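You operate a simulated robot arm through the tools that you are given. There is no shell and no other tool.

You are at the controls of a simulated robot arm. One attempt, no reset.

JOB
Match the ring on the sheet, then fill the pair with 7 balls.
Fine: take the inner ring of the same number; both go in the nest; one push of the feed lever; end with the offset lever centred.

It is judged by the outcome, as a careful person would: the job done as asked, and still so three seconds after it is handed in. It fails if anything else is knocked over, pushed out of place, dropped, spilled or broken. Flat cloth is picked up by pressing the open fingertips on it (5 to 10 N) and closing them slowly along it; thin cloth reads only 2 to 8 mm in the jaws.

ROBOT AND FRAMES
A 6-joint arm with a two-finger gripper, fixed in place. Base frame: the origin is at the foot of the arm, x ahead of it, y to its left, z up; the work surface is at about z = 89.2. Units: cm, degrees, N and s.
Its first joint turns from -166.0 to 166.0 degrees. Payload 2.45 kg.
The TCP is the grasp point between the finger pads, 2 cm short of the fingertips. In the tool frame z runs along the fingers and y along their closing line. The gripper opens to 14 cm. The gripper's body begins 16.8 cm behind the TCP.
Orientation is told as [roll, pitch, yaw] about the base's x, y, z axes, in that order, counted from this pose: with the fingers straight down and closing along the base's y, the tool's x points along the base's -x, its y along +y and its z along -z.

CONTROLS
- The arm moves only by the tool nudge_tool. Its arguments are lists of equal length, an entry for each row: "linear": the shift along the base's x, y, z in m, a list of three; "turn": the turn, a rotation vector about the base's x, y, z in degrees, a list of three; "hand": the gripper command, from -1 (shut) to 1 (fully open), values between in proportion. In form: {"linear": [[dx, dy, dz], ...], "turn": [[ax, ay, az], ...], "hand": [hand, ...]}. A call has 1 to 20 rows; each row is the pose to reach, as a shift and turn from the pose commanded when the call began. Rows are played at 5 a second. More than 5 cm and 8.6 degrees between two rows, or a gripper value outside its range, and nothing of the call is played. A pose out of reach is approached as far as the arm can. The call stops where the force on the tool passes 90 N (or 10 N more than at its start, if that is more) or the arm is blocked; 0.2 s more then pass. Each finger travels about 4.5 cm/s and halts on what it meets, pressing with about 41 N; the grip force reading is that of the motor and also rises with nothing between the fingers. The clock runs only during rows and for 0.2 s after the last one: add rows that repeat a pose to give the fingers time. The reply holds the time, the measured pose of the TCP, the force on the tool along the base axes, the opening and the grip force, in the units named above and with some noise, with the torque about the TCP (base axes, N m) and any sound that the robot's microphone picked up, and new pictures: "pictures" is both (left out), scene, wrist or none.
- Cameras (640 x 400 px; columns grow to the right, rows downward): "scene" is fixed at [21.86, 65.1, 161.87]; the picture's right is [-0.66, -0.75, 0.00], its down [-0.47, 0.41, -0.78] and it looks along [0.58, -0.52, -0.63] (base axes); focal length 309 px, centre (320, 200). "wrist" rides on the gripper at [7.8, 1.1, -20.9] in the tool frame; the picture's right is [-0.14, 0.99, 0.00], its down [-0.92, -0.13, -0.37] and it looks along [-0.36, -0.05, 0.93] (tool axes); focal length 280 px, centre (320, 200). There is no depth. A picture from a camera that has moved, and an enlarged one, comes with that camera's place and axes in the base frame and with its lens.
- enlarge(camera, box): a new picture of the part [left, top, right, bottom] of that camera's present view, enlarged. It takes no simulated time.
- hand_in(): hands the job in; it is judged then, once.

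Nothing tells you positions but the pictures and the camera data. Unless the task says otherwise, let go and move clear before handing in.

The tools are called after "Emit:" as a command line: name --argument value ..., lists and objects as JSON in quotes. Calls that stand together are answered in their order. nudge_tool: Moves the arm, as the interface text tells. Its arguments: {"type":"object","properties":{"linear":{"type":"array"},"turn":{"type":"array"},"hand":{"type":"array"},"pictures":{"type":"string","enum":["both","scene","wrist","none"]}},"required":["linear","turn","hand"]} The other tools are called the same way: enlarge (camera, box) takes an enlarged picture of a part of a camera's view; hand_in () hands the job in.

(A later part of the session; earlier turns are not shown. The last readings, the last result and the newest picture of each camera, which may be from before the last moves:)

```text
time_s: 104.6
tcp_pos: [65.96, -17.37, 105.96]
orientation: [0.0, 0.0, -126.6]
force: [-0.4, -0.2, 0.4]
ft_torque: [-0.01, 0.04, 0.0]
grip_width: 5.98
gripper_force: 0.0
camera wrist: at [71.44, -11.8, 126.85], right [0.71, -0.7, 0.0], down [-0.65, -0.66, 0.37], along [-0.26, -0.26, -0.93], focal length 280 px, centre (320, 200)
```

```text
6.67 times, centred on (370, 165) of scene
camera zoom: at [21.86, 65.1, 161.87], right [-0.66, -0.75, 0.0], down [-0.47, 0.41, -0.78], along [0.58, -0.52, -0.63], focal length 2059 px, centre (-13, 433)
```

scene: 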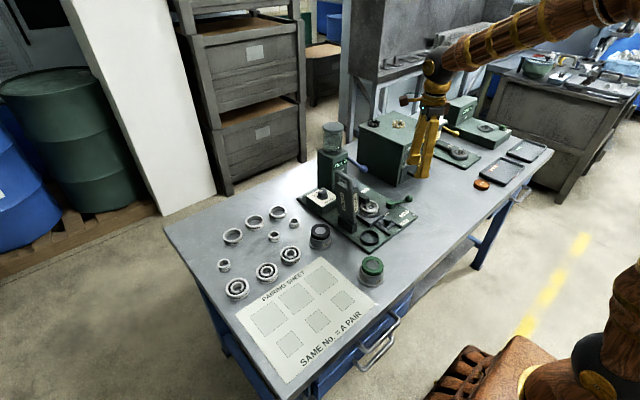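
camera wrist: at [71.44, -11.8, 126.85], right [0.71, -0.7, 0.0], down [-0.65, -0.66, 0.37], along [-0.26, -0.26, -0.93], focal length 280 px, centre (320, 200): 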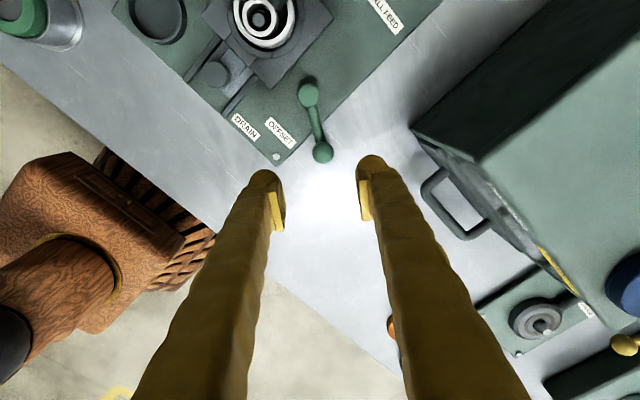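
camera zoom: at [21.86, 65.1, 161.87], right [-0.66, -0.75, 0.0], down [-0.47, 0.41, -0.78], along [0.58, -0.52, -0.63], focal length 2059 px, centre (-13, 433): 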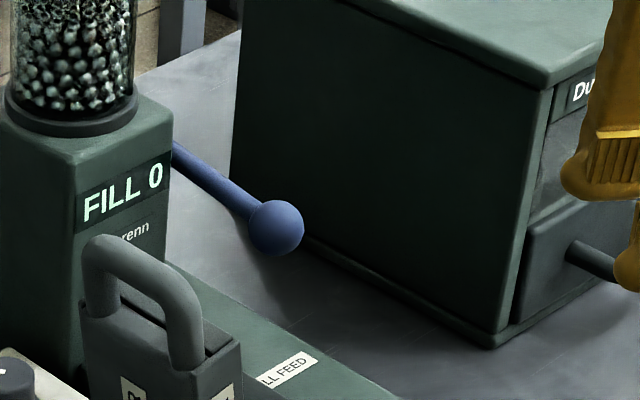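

The dial still points at 7 and the blue ball is near (80.7, -7.8, 101.5), pivoting at the hopper's side, so it gets pushed down. I'll rise, turn the tool back to yaw 0, and look from above.

Emit:
nudge_tool --linear '[[0, 0, 0.045], [0, 0, 0.09], [0, 0, 0.13], [0.01, 0.006, 0.14], [0.02, 0.013, 0.14], [0.035, 0.022, 0.14], [0.05, 0.032, 0.14], [0.065, 0.042, 0.14], [0.08, 0.052, 0.14], [0.095, 0.062, 0.14], [0.11, 0.072, 0.14], [0.12, 0.08, 0.14], [0.13, 0.088, 0.14], [0.135, 0.094, 0.14], [0.135, 0.094, 0.14], [0.135, 0.094, 0.14], [0.135, 0.094, 0.14]]' --turn '[[0, 0, 8], [0, 0, 16], [0, 0, 24], [0, 0, 32], [0, 0, 40], [0, 0, 48], [0, 0, 56], [0, 0, 64], [0, 0, 72], [0, 0, 80], [0, 0, 88], [0, 0, 96], [0, 0, 104], [0, 0, 112], [0, 0, 120], [0, 0, 126.6], [0, 0, 126.6]]' --hand '[-0.143, -0.143, -0.143, -0.143, -0.143, -0.143, -0.143, -0.143, -0.143, -0.143, -0.143, -0.143, -0.143, -0.143, -0.143, -0.143, -0.143]'

Emit:
enlarge --camera "wrist" --box '[220, 80, 420, 230]'

```text
time_s: 108.2
tcp_pos: [79.62, -7.9, 119.93]
orientation: [0.0, 0.0, 0.1]
force: [0.6, -0.3, -0.5]
ft_torque: [-0.01, 0.0, 0.0]
grip_width: 6.0
gripper_force: 0.1
camera wrist: at [71.64, -6.94, 140.84], right [0.14, 0.99, 0.0], down [0.92, -0.13, 0.37], along [0.36, -0.05, -0.93], focal length 280 px, centre (320, 200)
```

scene: 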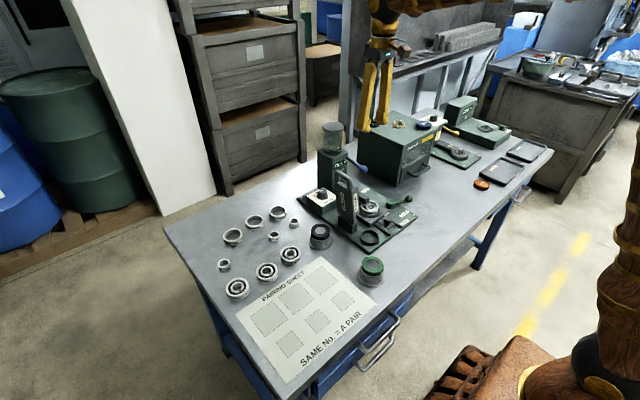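
wrist: 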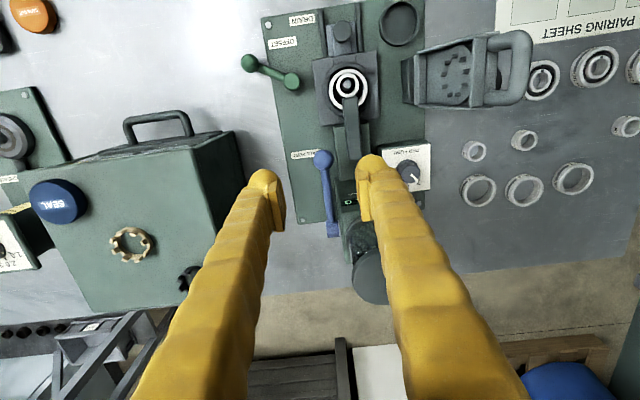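

```text
2.67 times, centred on (320, 155) of wrist
camera zoom: at [71.64, -6.94, 140.84], right [0.14, 0.99, 0.0], down [0.92, -0.13, 0.37], along [0.36, -0.05, -0.93], focal length 748 px, centre (320, 320)
```

zoom: 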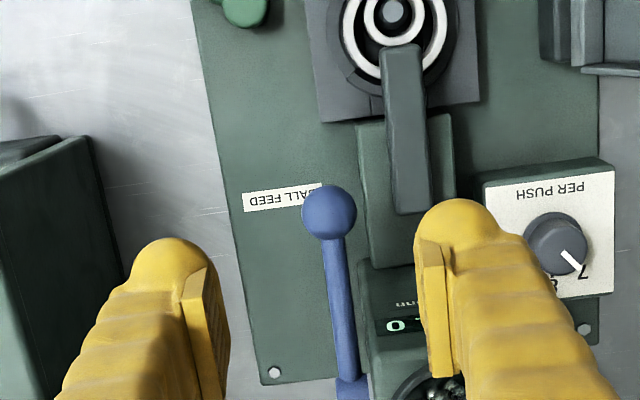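

The dial clearly reads 7. The blue ball's centre is at (80.95, -7.76, 101.7). I'll close the fingers, move over it and come down to just above it.

Emit:
nudge_tool --linear '[[0.005, 0.001, 0], [0.01, 0.001, 0], [0.0135, 0.0014, 0], [0.0135, 0.0014, -0.03], [0.0135, 0.0014, -0.06], [0.0135, 0.0014, -0.09], [0.0135, 0.0014, -0.12], [0.0135, 0.0014, -0.135], [0.0135, 0.0014, -0.135]]' --turn '[[0, 0, 0], [0, 0, 0], [0, 0, 0], [0, 0, 0], [0, 0, 0], [0, 0, 0], [0, 0, 0], [0, 0, 0], [0, 0, 0]]' --hand '[-0.5, -0.8, -1, -1, -1, -1, -1, -1, -1]'

Emit:
enlarge --camera "wrist" --box '[240, 120, 400, 240]'

Emit:
enlarge --camera "scene" --box '[330, 125, 410, 195]'

```text
time_s: 110.2
tcp_pos: [80.76, -7.97, 106.34]
orientation: [0.0, 0.0, 0.0]
force: [-0.4, 0.6, -0.3]
ft_torque: [-0.01, 0.03, -0.03]
grip_width: 0.0
gripper_force: 29.9
camera wrist: at [72.89, -6.86, 127.3], right [0.14, 0.99, 0.0], down [0.92, -0.13, 0.37], along [0.36, -0.05, -0.93], focal length 280 px, centre (320, 200)
```

scene: 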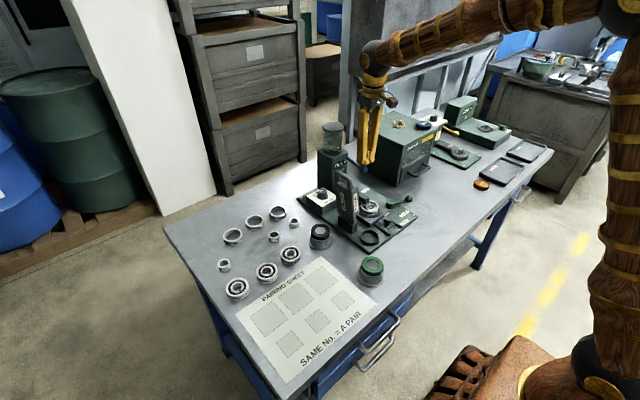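
wrist: 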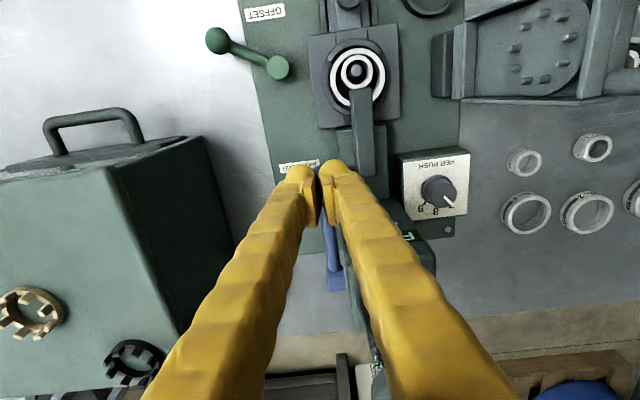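

```text
3.33 times, centred on (320, 180) of wrist
camera zoom: at [72.89, -6.86, 127.3], right [0.14, 0.99, 0.0], down [0.92, -0.13, 0.37], along [0.36, -0.05, -0.93], focal length 935 px, centre (320, 267)
```

zoom: 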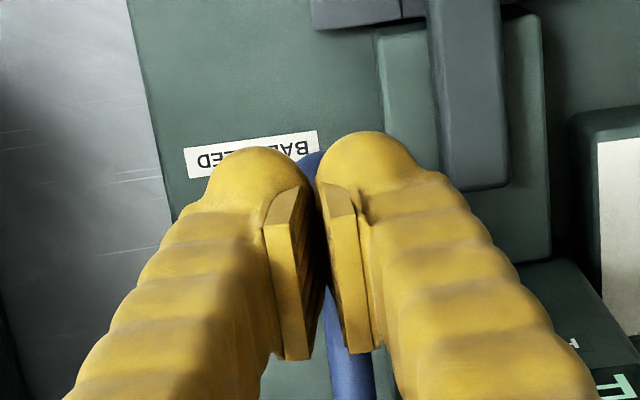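

```text
5.71 times, centred on (370, 160) of scene
camera zoom: at [21.86, 65.1, 161.87], right [-0.66, -0.75, 0.0], down [-0.47, 0.41, -0.78], along [0.58, -0.52, -0.63], focal length 1765 px, centre (34, 429)
```

zoom: 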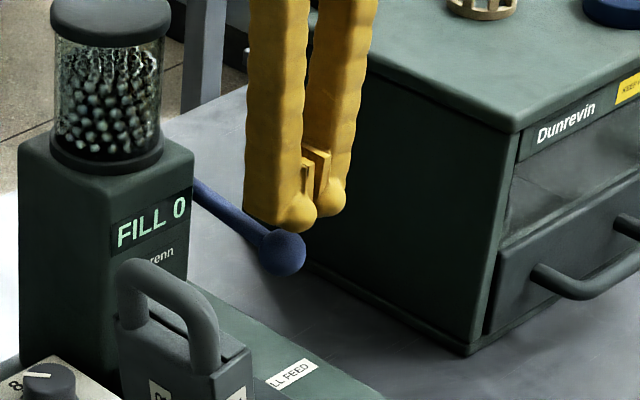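

The fingertips are right above the ball (it is about 0.2 cm further +x/+y). I'll shift slightly and start the single downward push, following the lever's arc.

Emit:
nudge_tool --linear '[[0.002, 0.002, 0], [0.002, 0.002, -0.006], [0.002, 0.002, -0.012], [0.002, 0.002, -0.018], [0.003, 0.002, -0.024], [0.003, 0.002, -0.024]]' --turn '[[0, 0, 0], [0, 0, 0], [0, 0, 0], [0, 0, 0], [0, 0, 0], [0, 0, 0]]' --hand '[-1, -1, -1, -1, -1, -1]'

Emit:
enlarge --camera "scene" --box '[330, 125, 410, 195]'

```text
time_s: 111.6
tcp_pos: [81.14, -7.66, 104.02]
orientation: [0.0, 0.1, -0.1]
force: [0.1, -0.1, 1.4]
ft_torque: [-0.02, 0.01, -0.01]
grip_width: 0.01
gripper_force: 30.1
camera wrist: at [73.23, -6.63, 124.95], right [0.14, 0.99, 0.0], down [0.92, -0.13, 0.37], along [0.36, -0.05, -0.93], focal length 280 px, centre (320, 200)
```

scene: 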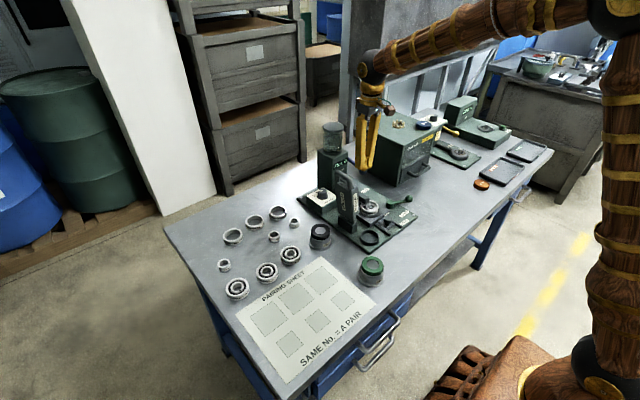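
wrist: 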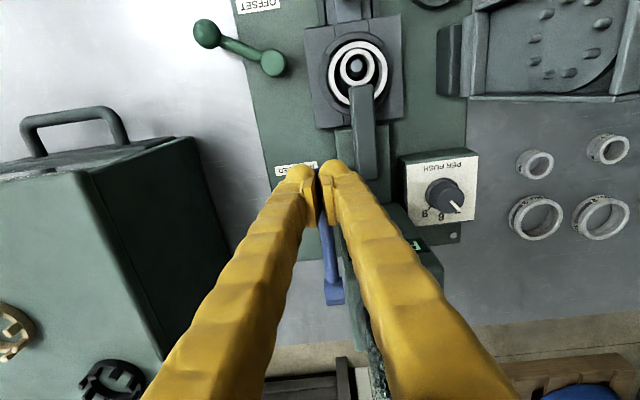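

```text
5.71 times, centred on (370, 160) of scene
camera zoom: at [21.86, 65.1, 161.87], right [-0.66, -0.75, 0.0], down [-0.47, 0.41, -0.78], along [0.58, -0.52, -0.63], focal length 1765 px, centre (34, 429)
```

zoom: 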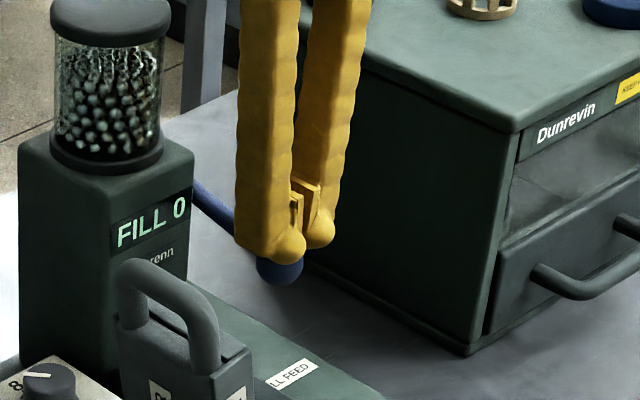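

The lever is moving down easily. Continuing the same push.

Emit:
nudge_tool --linear '[[0.0008, 0, -0.005], [0.002, 0, -0.01], [0.0035, 0, -0.015], [0.005, 0, -0.02], [0.007, 0, -0.025], [0.009, 0, -0.03], [0.009, 0, -0.03]]' --turn '[[0, 0, 0], [0, 0, 0], [0, 0, 0], [0, 0, 0], [0, 0, 0], [0, 0, 0], [0, 0, 0]]' --hand '[-1, -1, -1, -1, -1, -1, -1]'

Emit:
enlarge --camera "scene" --box '[330, 125, 410, 225]'

```text
time_s: 113.2
tcp_pos: [82.03, -7.75, 100.97]
orientation: [0.0, 0.0, 0.0]
force: [1.3, 0.1, 3.3]
ft_torque: [-0.01, -0.01, 0.01]
grip_width: 0.59
gripper_force: 29.4
camera wrist: at [74.12, -6.65, 121.95], right [0.14, 0.99, 0.0], down [0.92, -0.13, 0.37], along [0.37, -0.05, -0.93], focal length 280 px, centre (320, 200)
```

scene: 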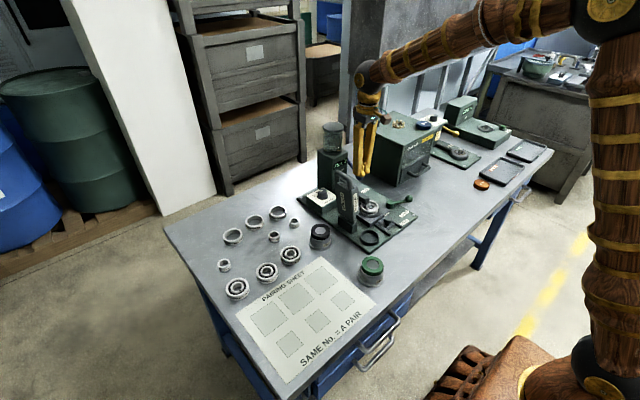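
wrist: 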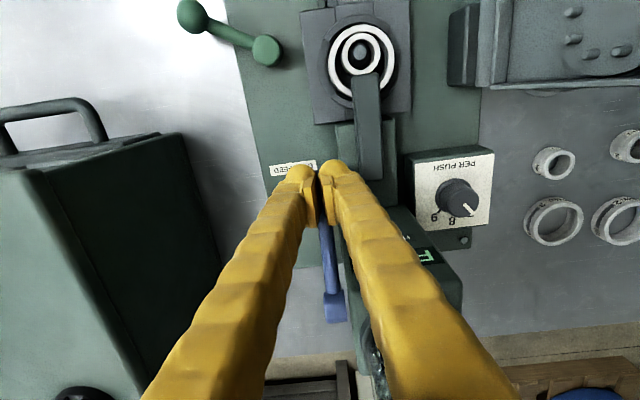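

```text
4.00 times, centred on (370, 175) of scene
camera zoom: at [21.86, 65.1, 161.87], right [-0.66, -0.75, 0.0], down [-0.47, 0.41, -0.78], along [0.58, -0.52, -0.63], focal length 1236 px, centre (120, 300)
```

zoom: 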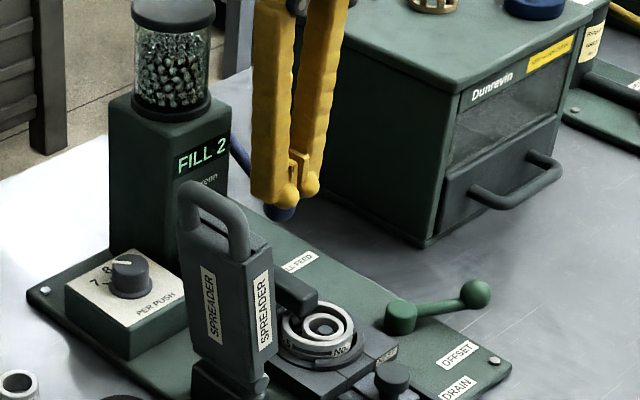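

The display is counting ("FILL 2"), so the push has triggered the feed. I'll hold the lever where it is and watch.

Emit:
nudge_tool --linear '[[0, 0, 0], [0, 0, 0], [0, 0, 0], [0, 0, 0], [0, 0, 0]]' --turn '[[0, 0, 0], [0, 0, 0], [0, 0, 0], [0, 0, 0], [0, 0, 0]]' --hand '[-1, -1, -1, -1, -1]'

Emit:
enlarge --camera "scene" --box '[330, 125, 410, 225]'

Emit:
enlarge --camera "scene" --box '[355, 190, 395, 220]'

```text
time_s: 114.4
tcp_pos: [82.02, -7.85, 101.0]
orientation: [-0.1, 0.0, 0.0]
force: [1.0, 0.2, 3.5]
ft_torque: [0.04, -0.04, 0.0]
grip_width: 0.6
gripper_force: 29.4
camera wrist: at [74.12, -6.66, 121.95], right [0.14, 0.99, 0.0], down [0.92, -0.13, 0.37], along [0.36, -0.05, -0.93], focal length 280 px, centre (320, 200)
```

scene: 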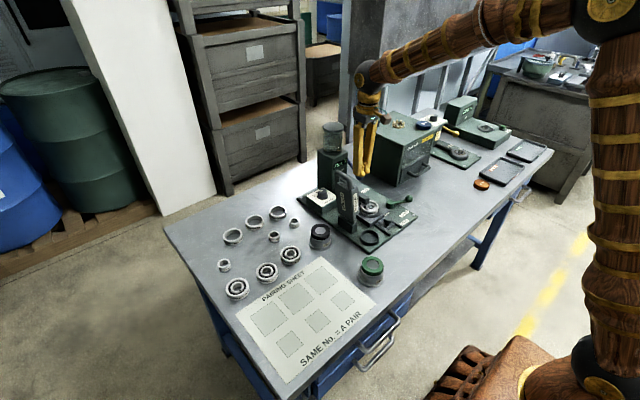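
wrist: 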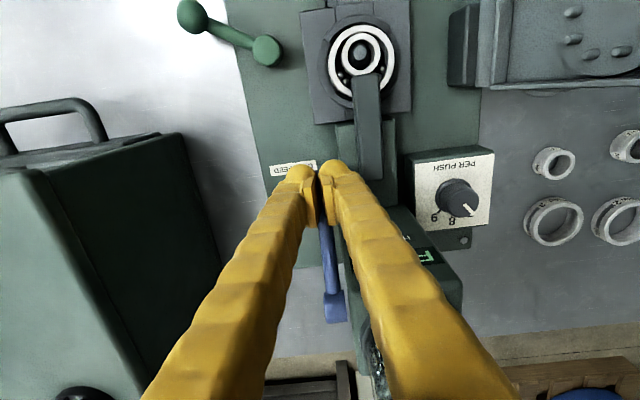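

```text
4.00 times, centred on (370, 175) of scene
camera zoom: at [21.86, 65.1, 161.87], right [-0.66, -0.75, 0.0], down [-0.47, 0.41, -0.78], along [0.58, -0.52, -0.63], focal length 1236 px, centre (120, 300)
```

zoom: 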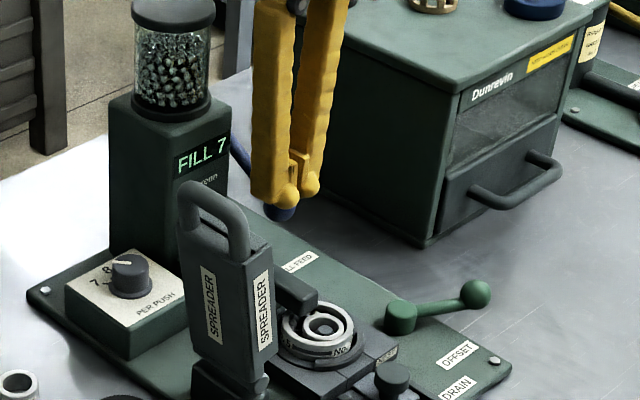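

```text
13.33 times, centred on (375, 205) of scene
camera zoom: at [21.86, 65.1, 161.87], right [-0.66, -0.75, 0.0], down [-0.47, 0.41, -0.78], along [0.58, -0.52, -0.63], focal length 4118 px, centre (-413, 133)
```

zoom: 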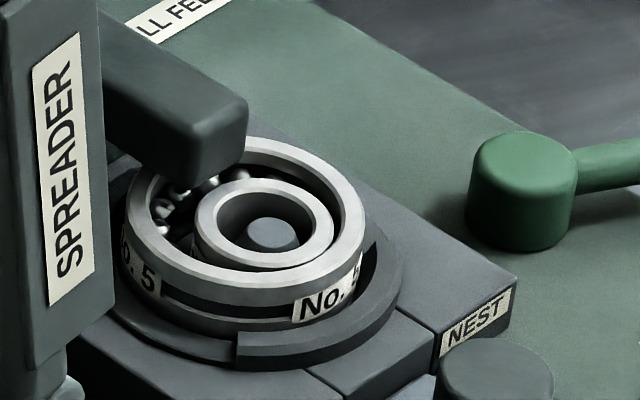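

"FILL 7": seven balls are in. I'll confirm it stays at 7, then release by following the lever back up and clear of it.

Emit:
nudge_tool --linear '[[0, 0, 0], [0, 0, 0], [0, 0, 0], [-0.002, 0, 0.005], [-0.004, 0, 0.01], [-0.006, 0, 0.016], [-0.008, 0, 0.022], [-0.009, 0, 0.03], [-0.009, 0, 0.045], [-0.009, 0, 0.07], [-0.009, 0, 0.1], [-0.009, 0, 0.14], [-0.009, 0, 0.18], [-0.009, 0, 0.19], [-0.009, 0, 0.19]]' --turn '[[0, 0, 0], [0, 0, 0], [0, 0, 0], [0, 0, 0], [0, 0, 0], [0, 0, 0], [0, 0, 0], [0, 0, 0], [0, 0, 0], [0, 0, 0], [0, 0, 0], [0, 0, 0], [0, 0, 0], [0, 0, 0], [0, 0, 0]]' --hand '[-1, -1, -1, -1, -1, -1, -1, -1, -1, -1, -1, -1, -1, -1, -1]'

Emit:
enlarge --camera "scene" --box '[315, 115, 415, 225]'

Emit:
enlarge --camera "wrist" --box '[270, 20, 430, 140]'

```text
time_s: 117.6
tcp_pos: [81.32, -7.74, 120.08]
orientation: [-0.1, 0.0, -0.1]
force: [0.4, 0.5, -0.1]
ft_torque: [0.04, -0.01, 0.03]
grip_width: 0.0
gripper_force: 29.3
camera wrist: at [73.4, -6.69, 141.03], right [0.14, 0.99, 0.0], down [0.92, -0.13, 0.37], along [0.36, -0.05, -0.93], focal length 280 px, centre (320, 200)
```

scene: 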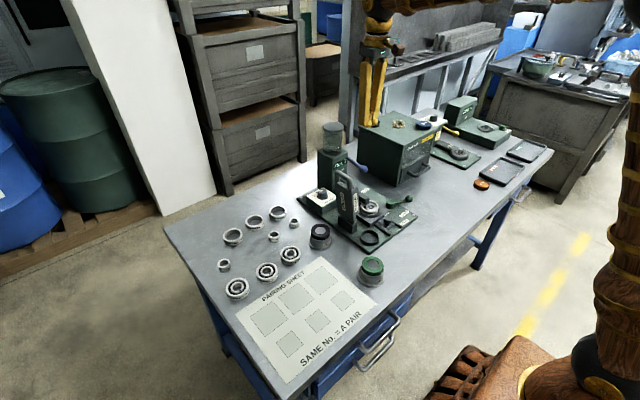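
wrist: 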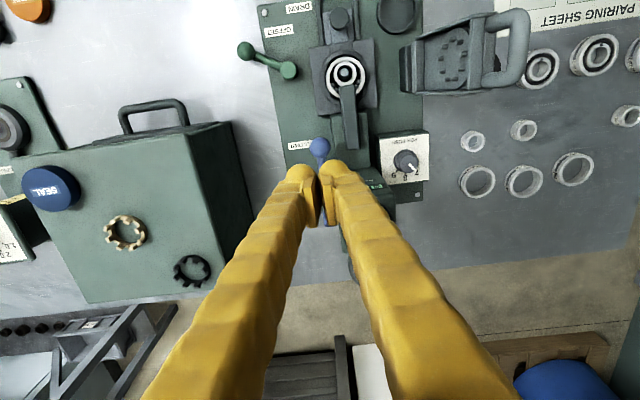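

```text
3.64 times, centred on (365, 170) of scene
camera zoom: at [21.86, 65.1, 161.87], right [-0.66, -0.75, 0.0], down [-0.47, 0.41, -0.78], along [0.58, -0.52, -0.63], focal length 1123 px, centre (156, 309)
```

zoom: 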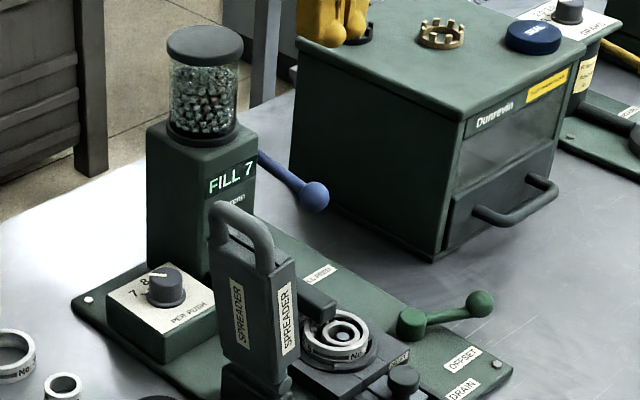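

```text
3.33 times, centred on (350, 80) of wrist
camera zoom: at [73.4, -6.69, 141.03], right [0.14, 0.99, 0.0], down [0.92, -0.13, 0.37], along [0.36, -0.05, -0.93], focal length 935 px, centre (220, 600)
```

zoom: 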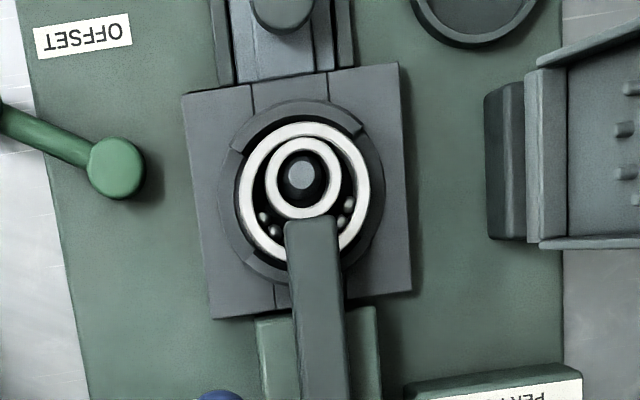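

The feed lever is back up and the display holds "FILL 7", with the balls visible between the rings. Now I'll go back to the offset lever (ball at about (66.3, -17.5)) to return it to centre.

Emit:
nudge_tool --linear '[[-0.008, -0.005, 0], [-0.018, -0.011, 0], [-0.028, -0.018, 0], [-0.038, -0.025, 0], [-0.048, -0.032, 0], [-0.058, -0.039, 0], [-0.068, -0.046, 0], [-0.08, -0.053, 0], [-0.092, -0.06, 0], [-0.104, -0.067, 0], [-0.116, -0.074, 0], [-0.128, -0.081, 0], [-0.138, -0.088, 0], [-0.146, -0.094, 0], [-0.15, -0.098, 0], [-0.15, -0.098, -0.03], [-0.15, -0.098, -0.07], [-0.15, -0.098, -0.11], [-0.15, -0.098, -0.14], [-0.15, -0.098, -0.14]]' --turn '[[0, 0, -7], [0, 0, -14], [0, 0, -21], [0, 0, -28], [0, 0, -35], [0, 0, -42], [0, 0, -49], [0, 0, -56], [0, 0, -63], [0, 0, -70], [0, 0, -77], [0, 0, -84], [0, 0, -91], [0, 0, -98], [0, 0, -105], [0, 0, -112], [0, 0, -119], [0, 0, -123.3], [0, 0, -123.3], [0, 0, -123.3]]' --hand '[-1, -1, -0.8, -0.6, -0.4, -0.2, -0.1, -0.1, -0.1, -0.1, -0.1, -0.1, -0.1, -0.1, -0.1, -0.1, -0.1, -0.1, -0.1, -0.1]'

Emit:
enlarge --camera "wrist" --box '[240, 80, 400, 220]'

```text
time_s: 121.8
tcp_pos: [66.29, -17.58, 105.91]
orientation: [0.0, 0.0, -123.4]
force: [-0.2, -0.3, 0.4]
ft_torque: [0.03, 0.01, -0.01]
grip_width: 6.33
gripper_force: 0.0
camera wrist: at [71.29, -11.65, 126.83], right [0.75, -0.66, 0.0], down [-0.61, -0.7, 0.37], along [-0.24, -0.28, -0.93], focal length 280 px, centre (320, 200)
```

scene: 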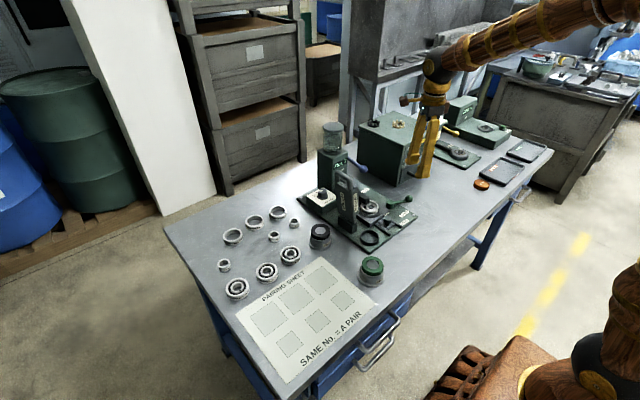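
wrist: 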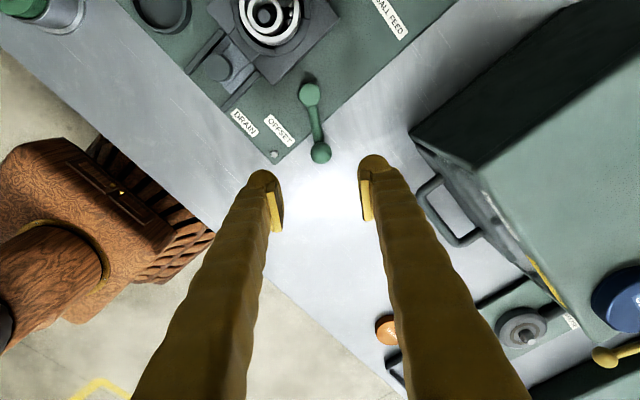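

```text
2.86 times, centred on (320, 150) of wrist
camera zoom: at [71.29, -11.65, 126.83], right [0.75, -0.66, 0.0], down [-0.61, -0.7, 0.37], along [-0.24, -0.28, -0.93], focal length 801 px, centre (320, 343)
```

zoom: 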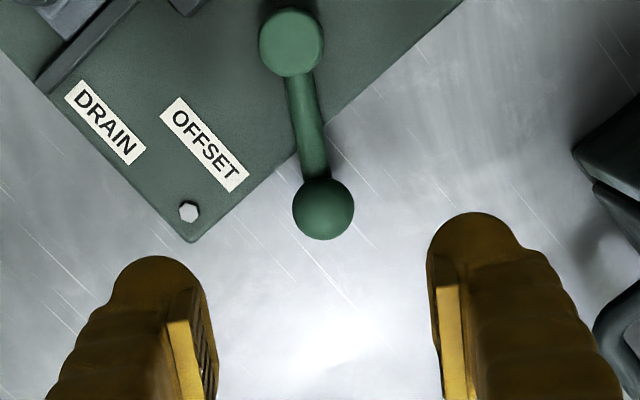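

Emit:
nudge_tool --linear '[[0, 0, -0.02], [0, 0, -0.06], [0, 0, -0.09], [0, 0, -0.115], [0, 0, -0.13], [0, 0, -0.138], [0, 0, -0.138], [0, 0, -0.138]]' --turn '[[0, 0, 0], [0, 0, 0], [0, 0, 0], [0, 0, 0], [0, 0, 0], [0, 0, 0], [0, 0, 0], [0, 0, 0]]' --hand '[-0.3, -0.4, -0.4, -0.4, -0.4, -0.4, -0.5, -0.53]'

Emit:
enlarge --camera "wrist" --box '[220, 80, 420, 230]'

Emit:
enlarge --camera "scene" --box '[345, 140, 425, 225]'

```text
time_s: 123.6
tcp_pos: [66.09, -17.54, 92.26]
orientation: [0.0, -0.1, -123.3]
force: [-0.2, -0.7, -0.3]
ft_torque: [-0.02, 0.0, 0.0]
grip_width: 3.26
gripper_force: 0.1
camera wrist: at [71.21, -11.71, 113.19], right [0.75, -0.66, 0.0], down [-0.61, -0.7, 0.37], along [-0.24, -0.28, -0.93], focal length 280 px, centre (320, 200)
```

scene: 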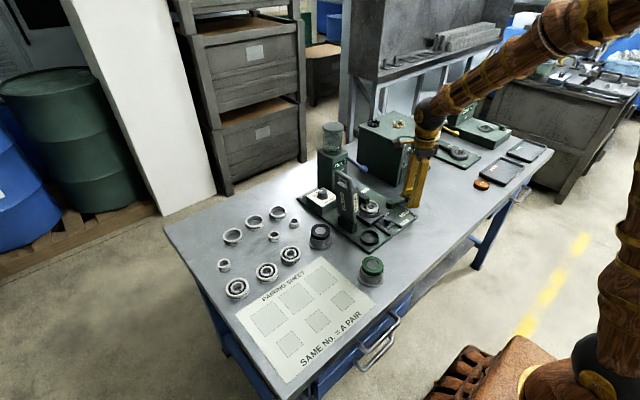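
wrist: 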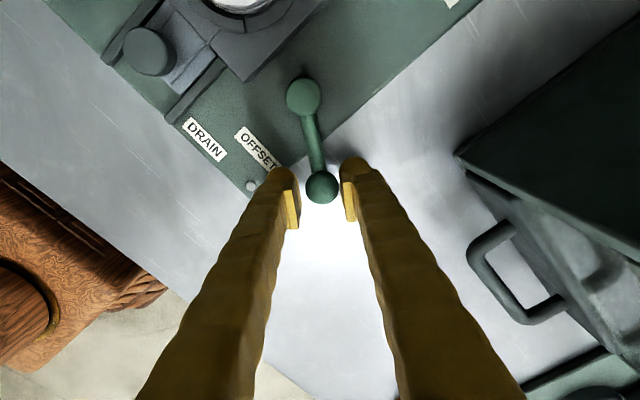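

```text
2.67 times, centred on (320, 155) of wrist
camera zoom: at [71.21, -11.71, 113.19], right [0.75, -0.66, 0.0], down [-0.61, -0.7, 0.37], along [-0.24, -0.28, -0.93], focal length 748 px, centre (320, 320)
```

zoom: 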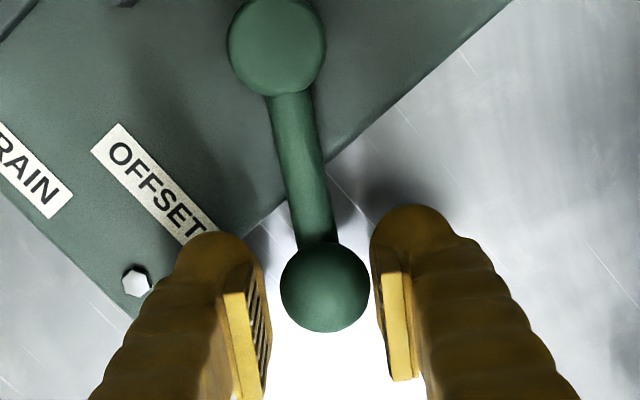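

```text
4.71 times, centred on (385, 182) of scene
camera zoom: at [21.86, 65.1, 161.87], right [-0.66, -0.75, 0.0], down [-0.47, 0.41, -0.78], along [0.58, -0.52, -0.63], focal length 1454 px, centre (14, 282)
```

zoom: 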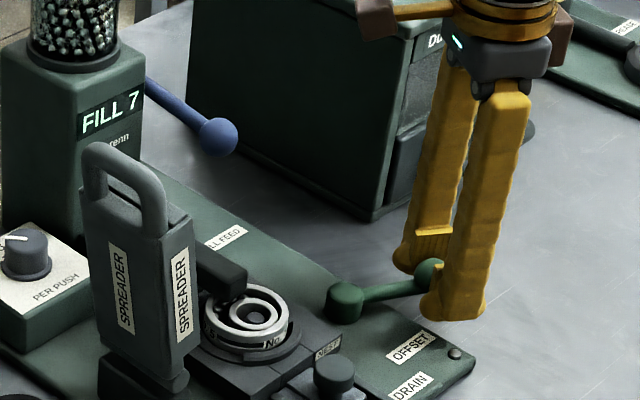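

The ball is caged. Swinging it back along the arc in two stages, watching for resistance.

Emit:
nudge_tool --linear '[[0.0042, -0.0025, 0], [0.0087, -0.0046, 0], [0.0132, -0.0065, 0], [0.0179, -0.008, 0], [0.0226, -0.0092, 0], [0.0274, -0.01, 0], [0.0323, -0.0105, 0], [0.0372, -0.0107, 0], [0.0372, -0.0107, 0]]' --turn '[[0, 0, 4], [0, 0, 8], [0, 0, 12], [0, 0, 16], [0, 0, 20], [0, 0, 24], [0, 0, 28], [0, 0, 32], [0, 0, 32]]' --hand '[-0.53, -0.53, -0.53, -0.53, -0.53, -0.53, -0.53, -0.53, -0.53]'

Emit:
enlarge --camera "scene" --box '[345, 140, 425, 225]'

Emit:
enlarge --camera "scene" --box '[355, 190, 395, 220]'

```text
time_s: 125.6
tcp_pos: [69.83, -18.59, 92.3]
orientation: [0.0, 0.1, -91.3]
force: [1.3, -0.7, 0.2]
ft_torque: [-0.03, -0.04, 0.0]
grip_width: 3.28
gripper_force: 0.2
camera wrist: at [71.08, -10.74, 113.17], right [0.99, -0.16, 0.0], down [-0.15, -0.92, 0.37], along [-0.06, -0.36, -0.93], focal length 280 px, centre (320, 200)
```

scene: 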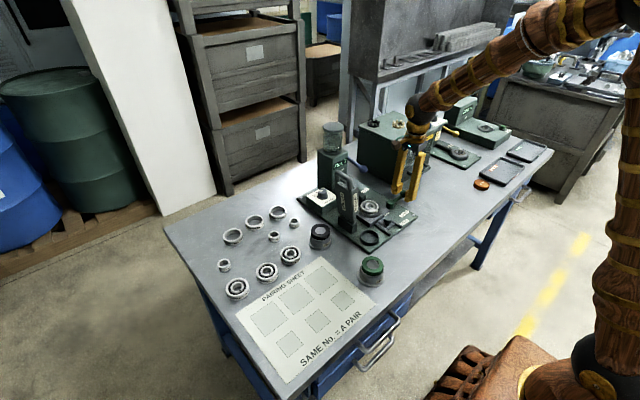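
wrist: 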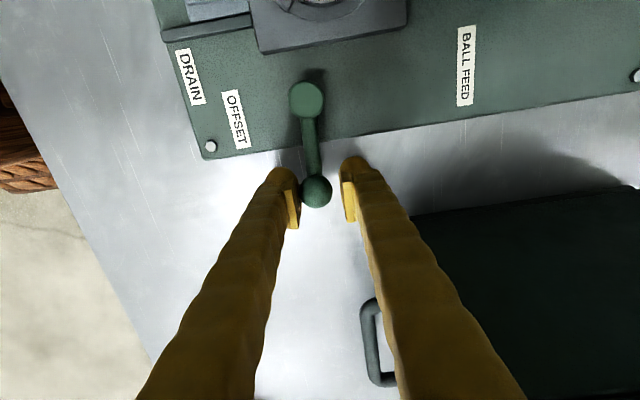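

```text
4.71 times, centred on (385, 182) of scene
camera zoom: at [21.86, 65.1, 161.87], right [-0.66, -0.75, 0.0], down [-0.47, 0.41, -0.78], along [0.58, -0.52, -0.63], focal length 1454 px, centre (14, 282)
```

zoom: 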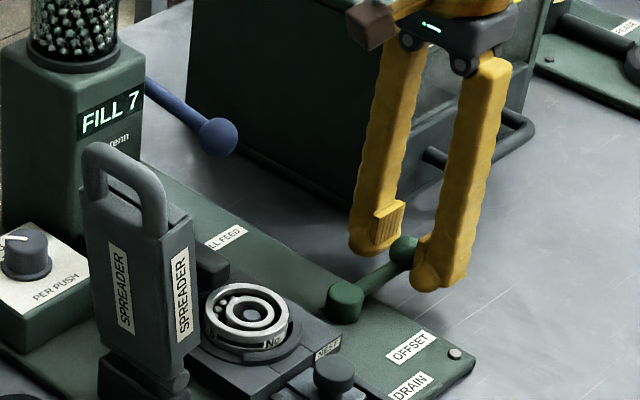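

```text
13.33 times, centred on (375, 205) of scene
camera zoom: at [21.86, 65.1, 161.87], right [-0.66, -0.75, 0.0], down [-0.47, 0.41, -0.78], along [0.58, -0.52, -0.63], focal length 4118 px, centre (-413, 133)
```

zoom: 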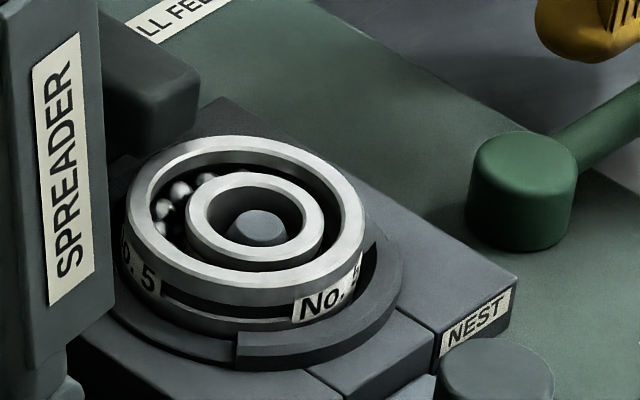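

Smooth so far, and the inner ring is moving back with the balls in place. Continuing toward the original position.

Emit:
nudge_tool --linear '[[0.0049, 0.0002, 0], [0.0098, 0.0007, 0], [0.0146, 0.0015, 0], [0.0194, 0.0027, 0], [0.024, 0.0042, 0], [0.0286, 0.0061, 0], [0.0308, 0.0071, 0], [0.0308, 0.0071, 0]]' --turn '[[0, 0, 4], [0, 0, 8], [0, 0, 12], [0, 0, 16], [0, 0, 20], [0, 0, 24], [0, 0, 26], [0, 0, 26]]' --hand '[-0.53, -0.53, -0.53, -0.53, -0.53, -0.53, -0.53, -0.53]'

Emit:
enlarge --camera "scene" --box '[345, 140, 425, 225]'

Emit:
enlarge --camera "scene" --box '[355, 190, 395, 220]'

Emit:
enlarge --camera "wrist" --box '[240, 100, 400, 240]'

```text
time_s: 127.4
tcp_pos: [72.89, -17.8, 92.32]
orientation: [0.0, 0.1, -65.4]
force: [0.5, 0.7, 0.0]
ft_torque: [-0.05, -0.01, 0.0]
grip_width: 3.32
gripper_force: 0.1
camera wrist: at [70.61, -10.32, 113.24], right [0.96, 0.29, 0.0], down [0.27, -0.89, 0.37], along [0.11, -0.35, -0.93], focal length 280 px, centre (320, 200)
```

scene: 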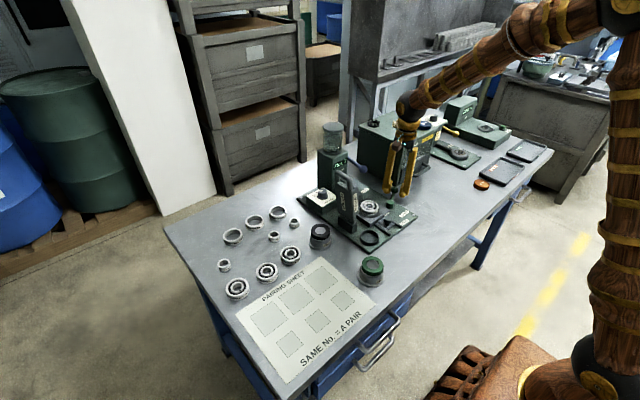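
wrist: 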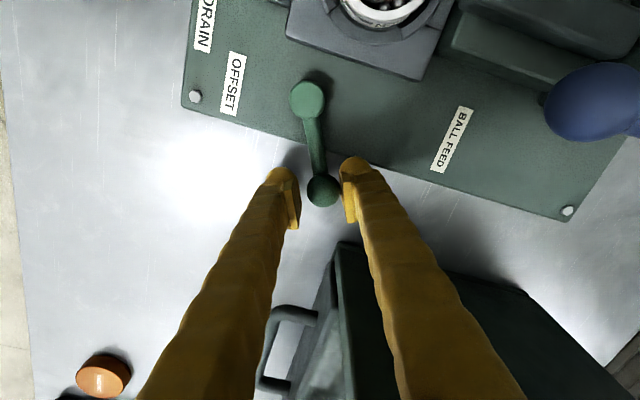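

```text
4.71 times, centred on (385, 182) of scene
camera zoom: at [21.86, 65.1, 161.87], right [-0.66, -0.75, 0.0], down [-0.47, 0.41, -0.78], along [0.58, -0.52, -0.63], focal length 1454 px, centre (14, 282)
```

zoom: 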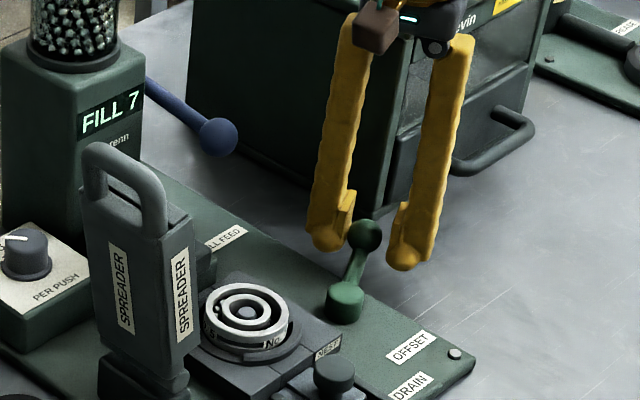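

```text
13.33 times, centred on (375, 205) of scene
camera zoom: at [21.86, 65.1, 161.87], right [-0.66, -0.75, 0.0], down [-0.47, 0.41, -0.78], along [0.58, -0.52, -0.63], focal length 4118 px, centre (-413, 133)
```

zoom: 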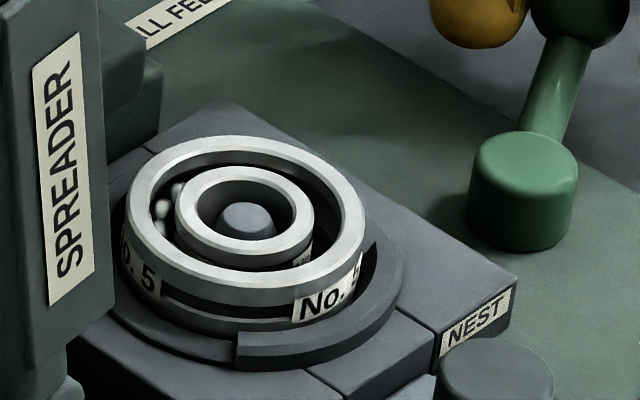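

```text
2.86 times, centred on (320, 170) of wrist
camera zoom: at [70.61, -10.32, 113.24], right [0.96, 0.29, 0.0], down [0.27, -0.89, 0.37], along [0.11, -0.35, -0.93], focal length 801 px, centre (320, 286)
```

zoom: 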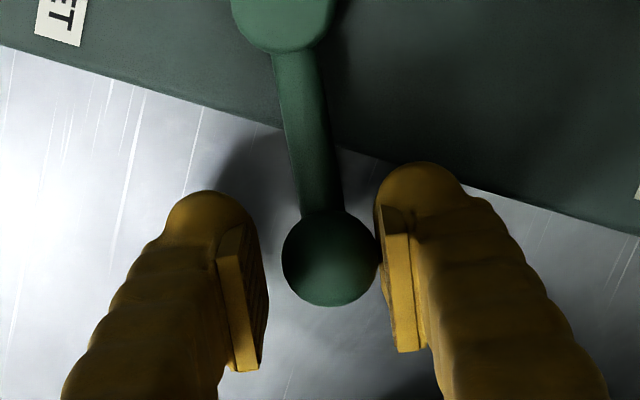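

The lever is almost back, and the ball is now against the leading finger. I'll continue a few degrees and see where it stops.

Emit:
nudge_tool --linear '[[0.0022, 0.0012, 0], [0.0043, 0.0023, 0], [0.0059, 0.0033, 0], [0.0074, 0.0042, 0], [0.0074, 0.0042, 0]]' --turn '[[0, 0, 2], [0, 0, 4], [0, 0, 5.5], [0, 0, 7], [0, 0, 7]]' --hand '[-0.53, -0.53, -0.53, -0.53, -0.53]'

Emit:
enlarge --camera "wrist" --box '[240, 100, 400, 240]'

Emit:
enlarge --camera "scene" --box '[355, 190, 395, 220]'

```text
time_s: 128.6
tcp_pos: [73.62, -17.42, 92.44]
orientation: [0.1, 0.0, -58.3]
force: [0.2, 0.3, 0.8]
ft_torque: [-0.03, -0.01, -0.02]
grip_width: 3.3
gripper_force: 0.0
camera wrist: at [70.41, -10.23, 113.2], right [0.92, 0.4, 0.0], down [0.38, -0.85, 0.37], along [0.15, -0.34, -0.93], focal length 280 px, centre (320, 200)
```

scene: 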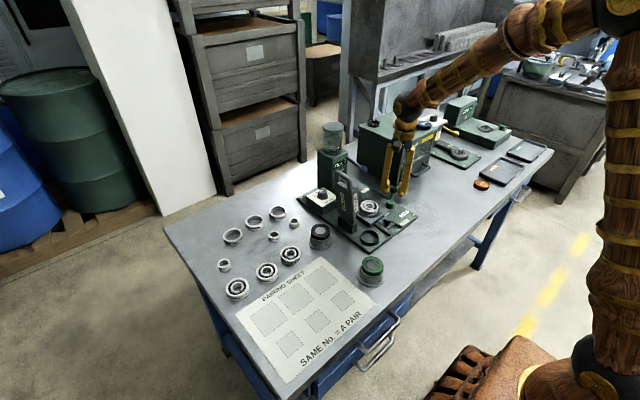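
wrist: 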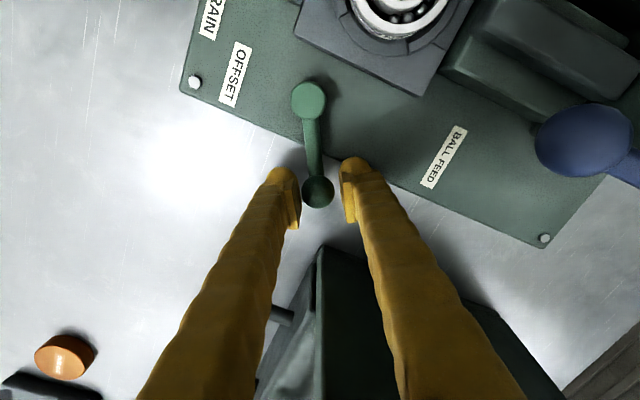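

```text
2.86 times, centred on (320, 170) of wrist
camera zoom: at [70.41, -10.23, 113.2], right [0.92, 0.4, 0.0], down [0.38, -0.85, 0.37], along [0.15, -0.34, -0.93], focal length 801 px, centre (320, 286)
```

zoom: 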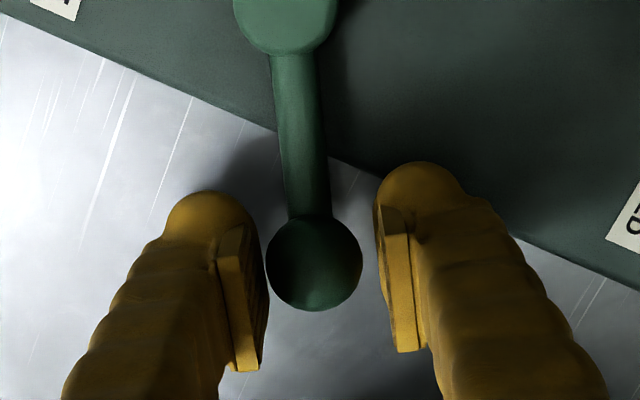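

```text
13.33 times, centred on (375, 205) of scene
camera zoom: at [21.86, 65.1, 161.87], right [-0.66, -0.75, 0.0], down [-0.47, 0.41, -0.78], along [0.58, -0.52, -0.63], focal length 4118 px, centre (-413, 133)
```

zoom: 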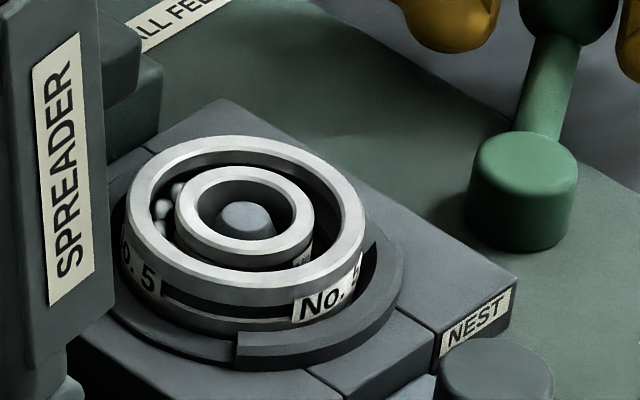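

The ball is back at its original spot (73.5, -17.7) and sits free between the fingers. I'll open, rise, and compare it with the view from before the offset.

Emit:
nudge_tool --linear '[[0, 0, 0], [0, 0, 0], [0, 0, 0.005], [0, 0, 0.02], [-0.0035, -0.0022, 0.045], [-0.0035, -0.0022, 0.061], [-0.0035, -0.0022, 0.061]]' --turn '[[0, 0, 0], [0, 0, 0], [0, 0, 0], [0, 0, 0], [0, 0, -3.3], [0, 0, -3.3], [0, 0, -3.3]]' --hand '[-0.35, -0.1, -0.1, -0.1, -0.1, -0.1, -0.1]'

Emit:
enlarge --camera "wrist" --box '[240, 80, 400, 220]'

Emit:
enlarge --camera "scene" --box '[355, 190, 395, 220]'

Emit:
enlarge --camera "scene" --box '[370, 140, 430, 220]'

```text
time_s: 130.2
tcp_pos: [73.4, -17.52, 98.41]
orientation: [0.1, 0.0, -61.6]
force: [-0.2, 0.2, 0.3]
ft_torque: [0.06, 0.02, 0.04]
grip_width: 6.27
gripper_force: 0.1
camera wrist: at [70.56, -10.23, 119.26], right [0.94, 0.35, 0.0], down [0.33, -0.87, 0.37], along [0.13, -0.35, -0.93], focal length 280 px, centre (320, 200)
```

scene: 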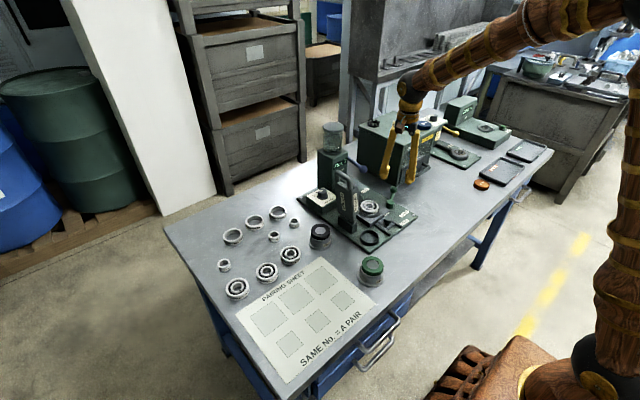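
wrist: 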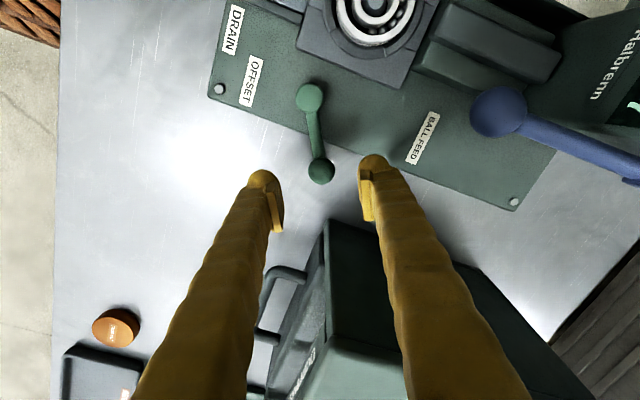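

```text
2.86 times, centred on (320, 150) of wrist
camera zoom: at [70.56, -10.23, 119.26], right [0.94, 0.35, 0.0], down [0.33, -0.87, 0.37], along [0.13, -0.35, -0.93], focal length 801 px, centre (320, 343)
```

zoom: 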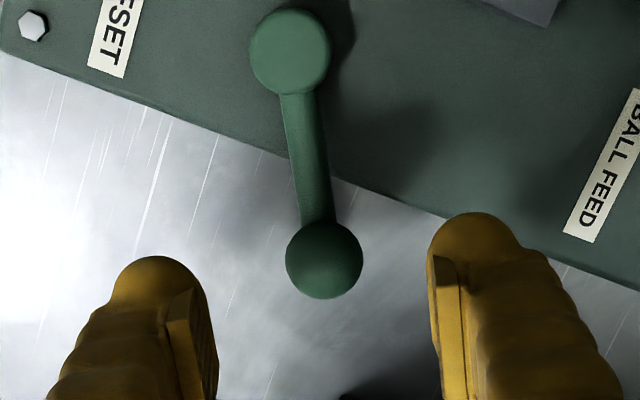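

```text
13.33 times, centred on (375, 205) of scene
camera zoom: at [21.86, 65.1, 161.87], right [-0.66, -0.75, 0.0], down [-0.47, 0.41, -0.78], along [0.58, -0.52, -0.63], focal length 4118 px, centre (-413, 133)
```

zoom: 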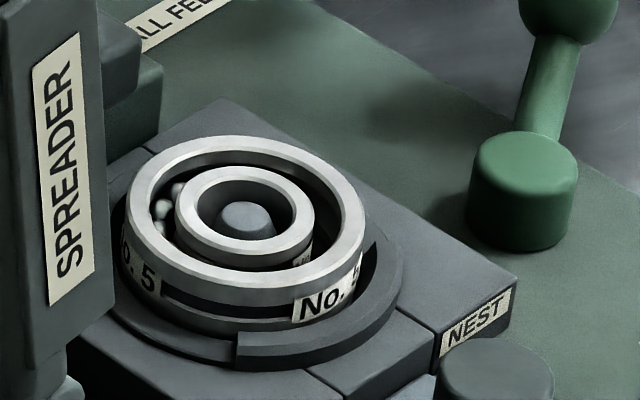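

```text
5.00 times, centred on (400, 180) of scene
camera zoom: at [21.86, 65.1, 161.87], right [-0.66, -0.75, 0.0], down [-0.47, 0.41, -0.78], along [0.58, -0.52, -0.63], focal length 1544 px, centre (-80, 300)
```

zoom: 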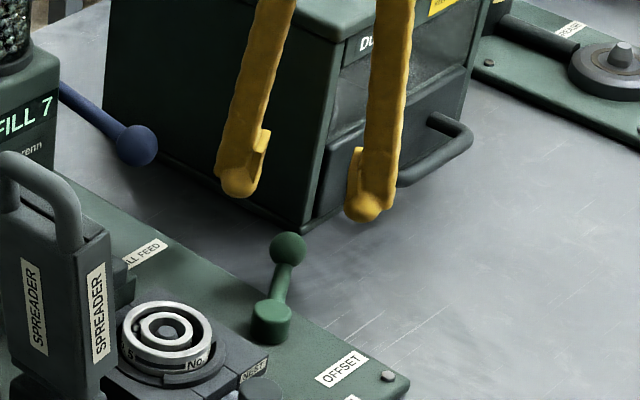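

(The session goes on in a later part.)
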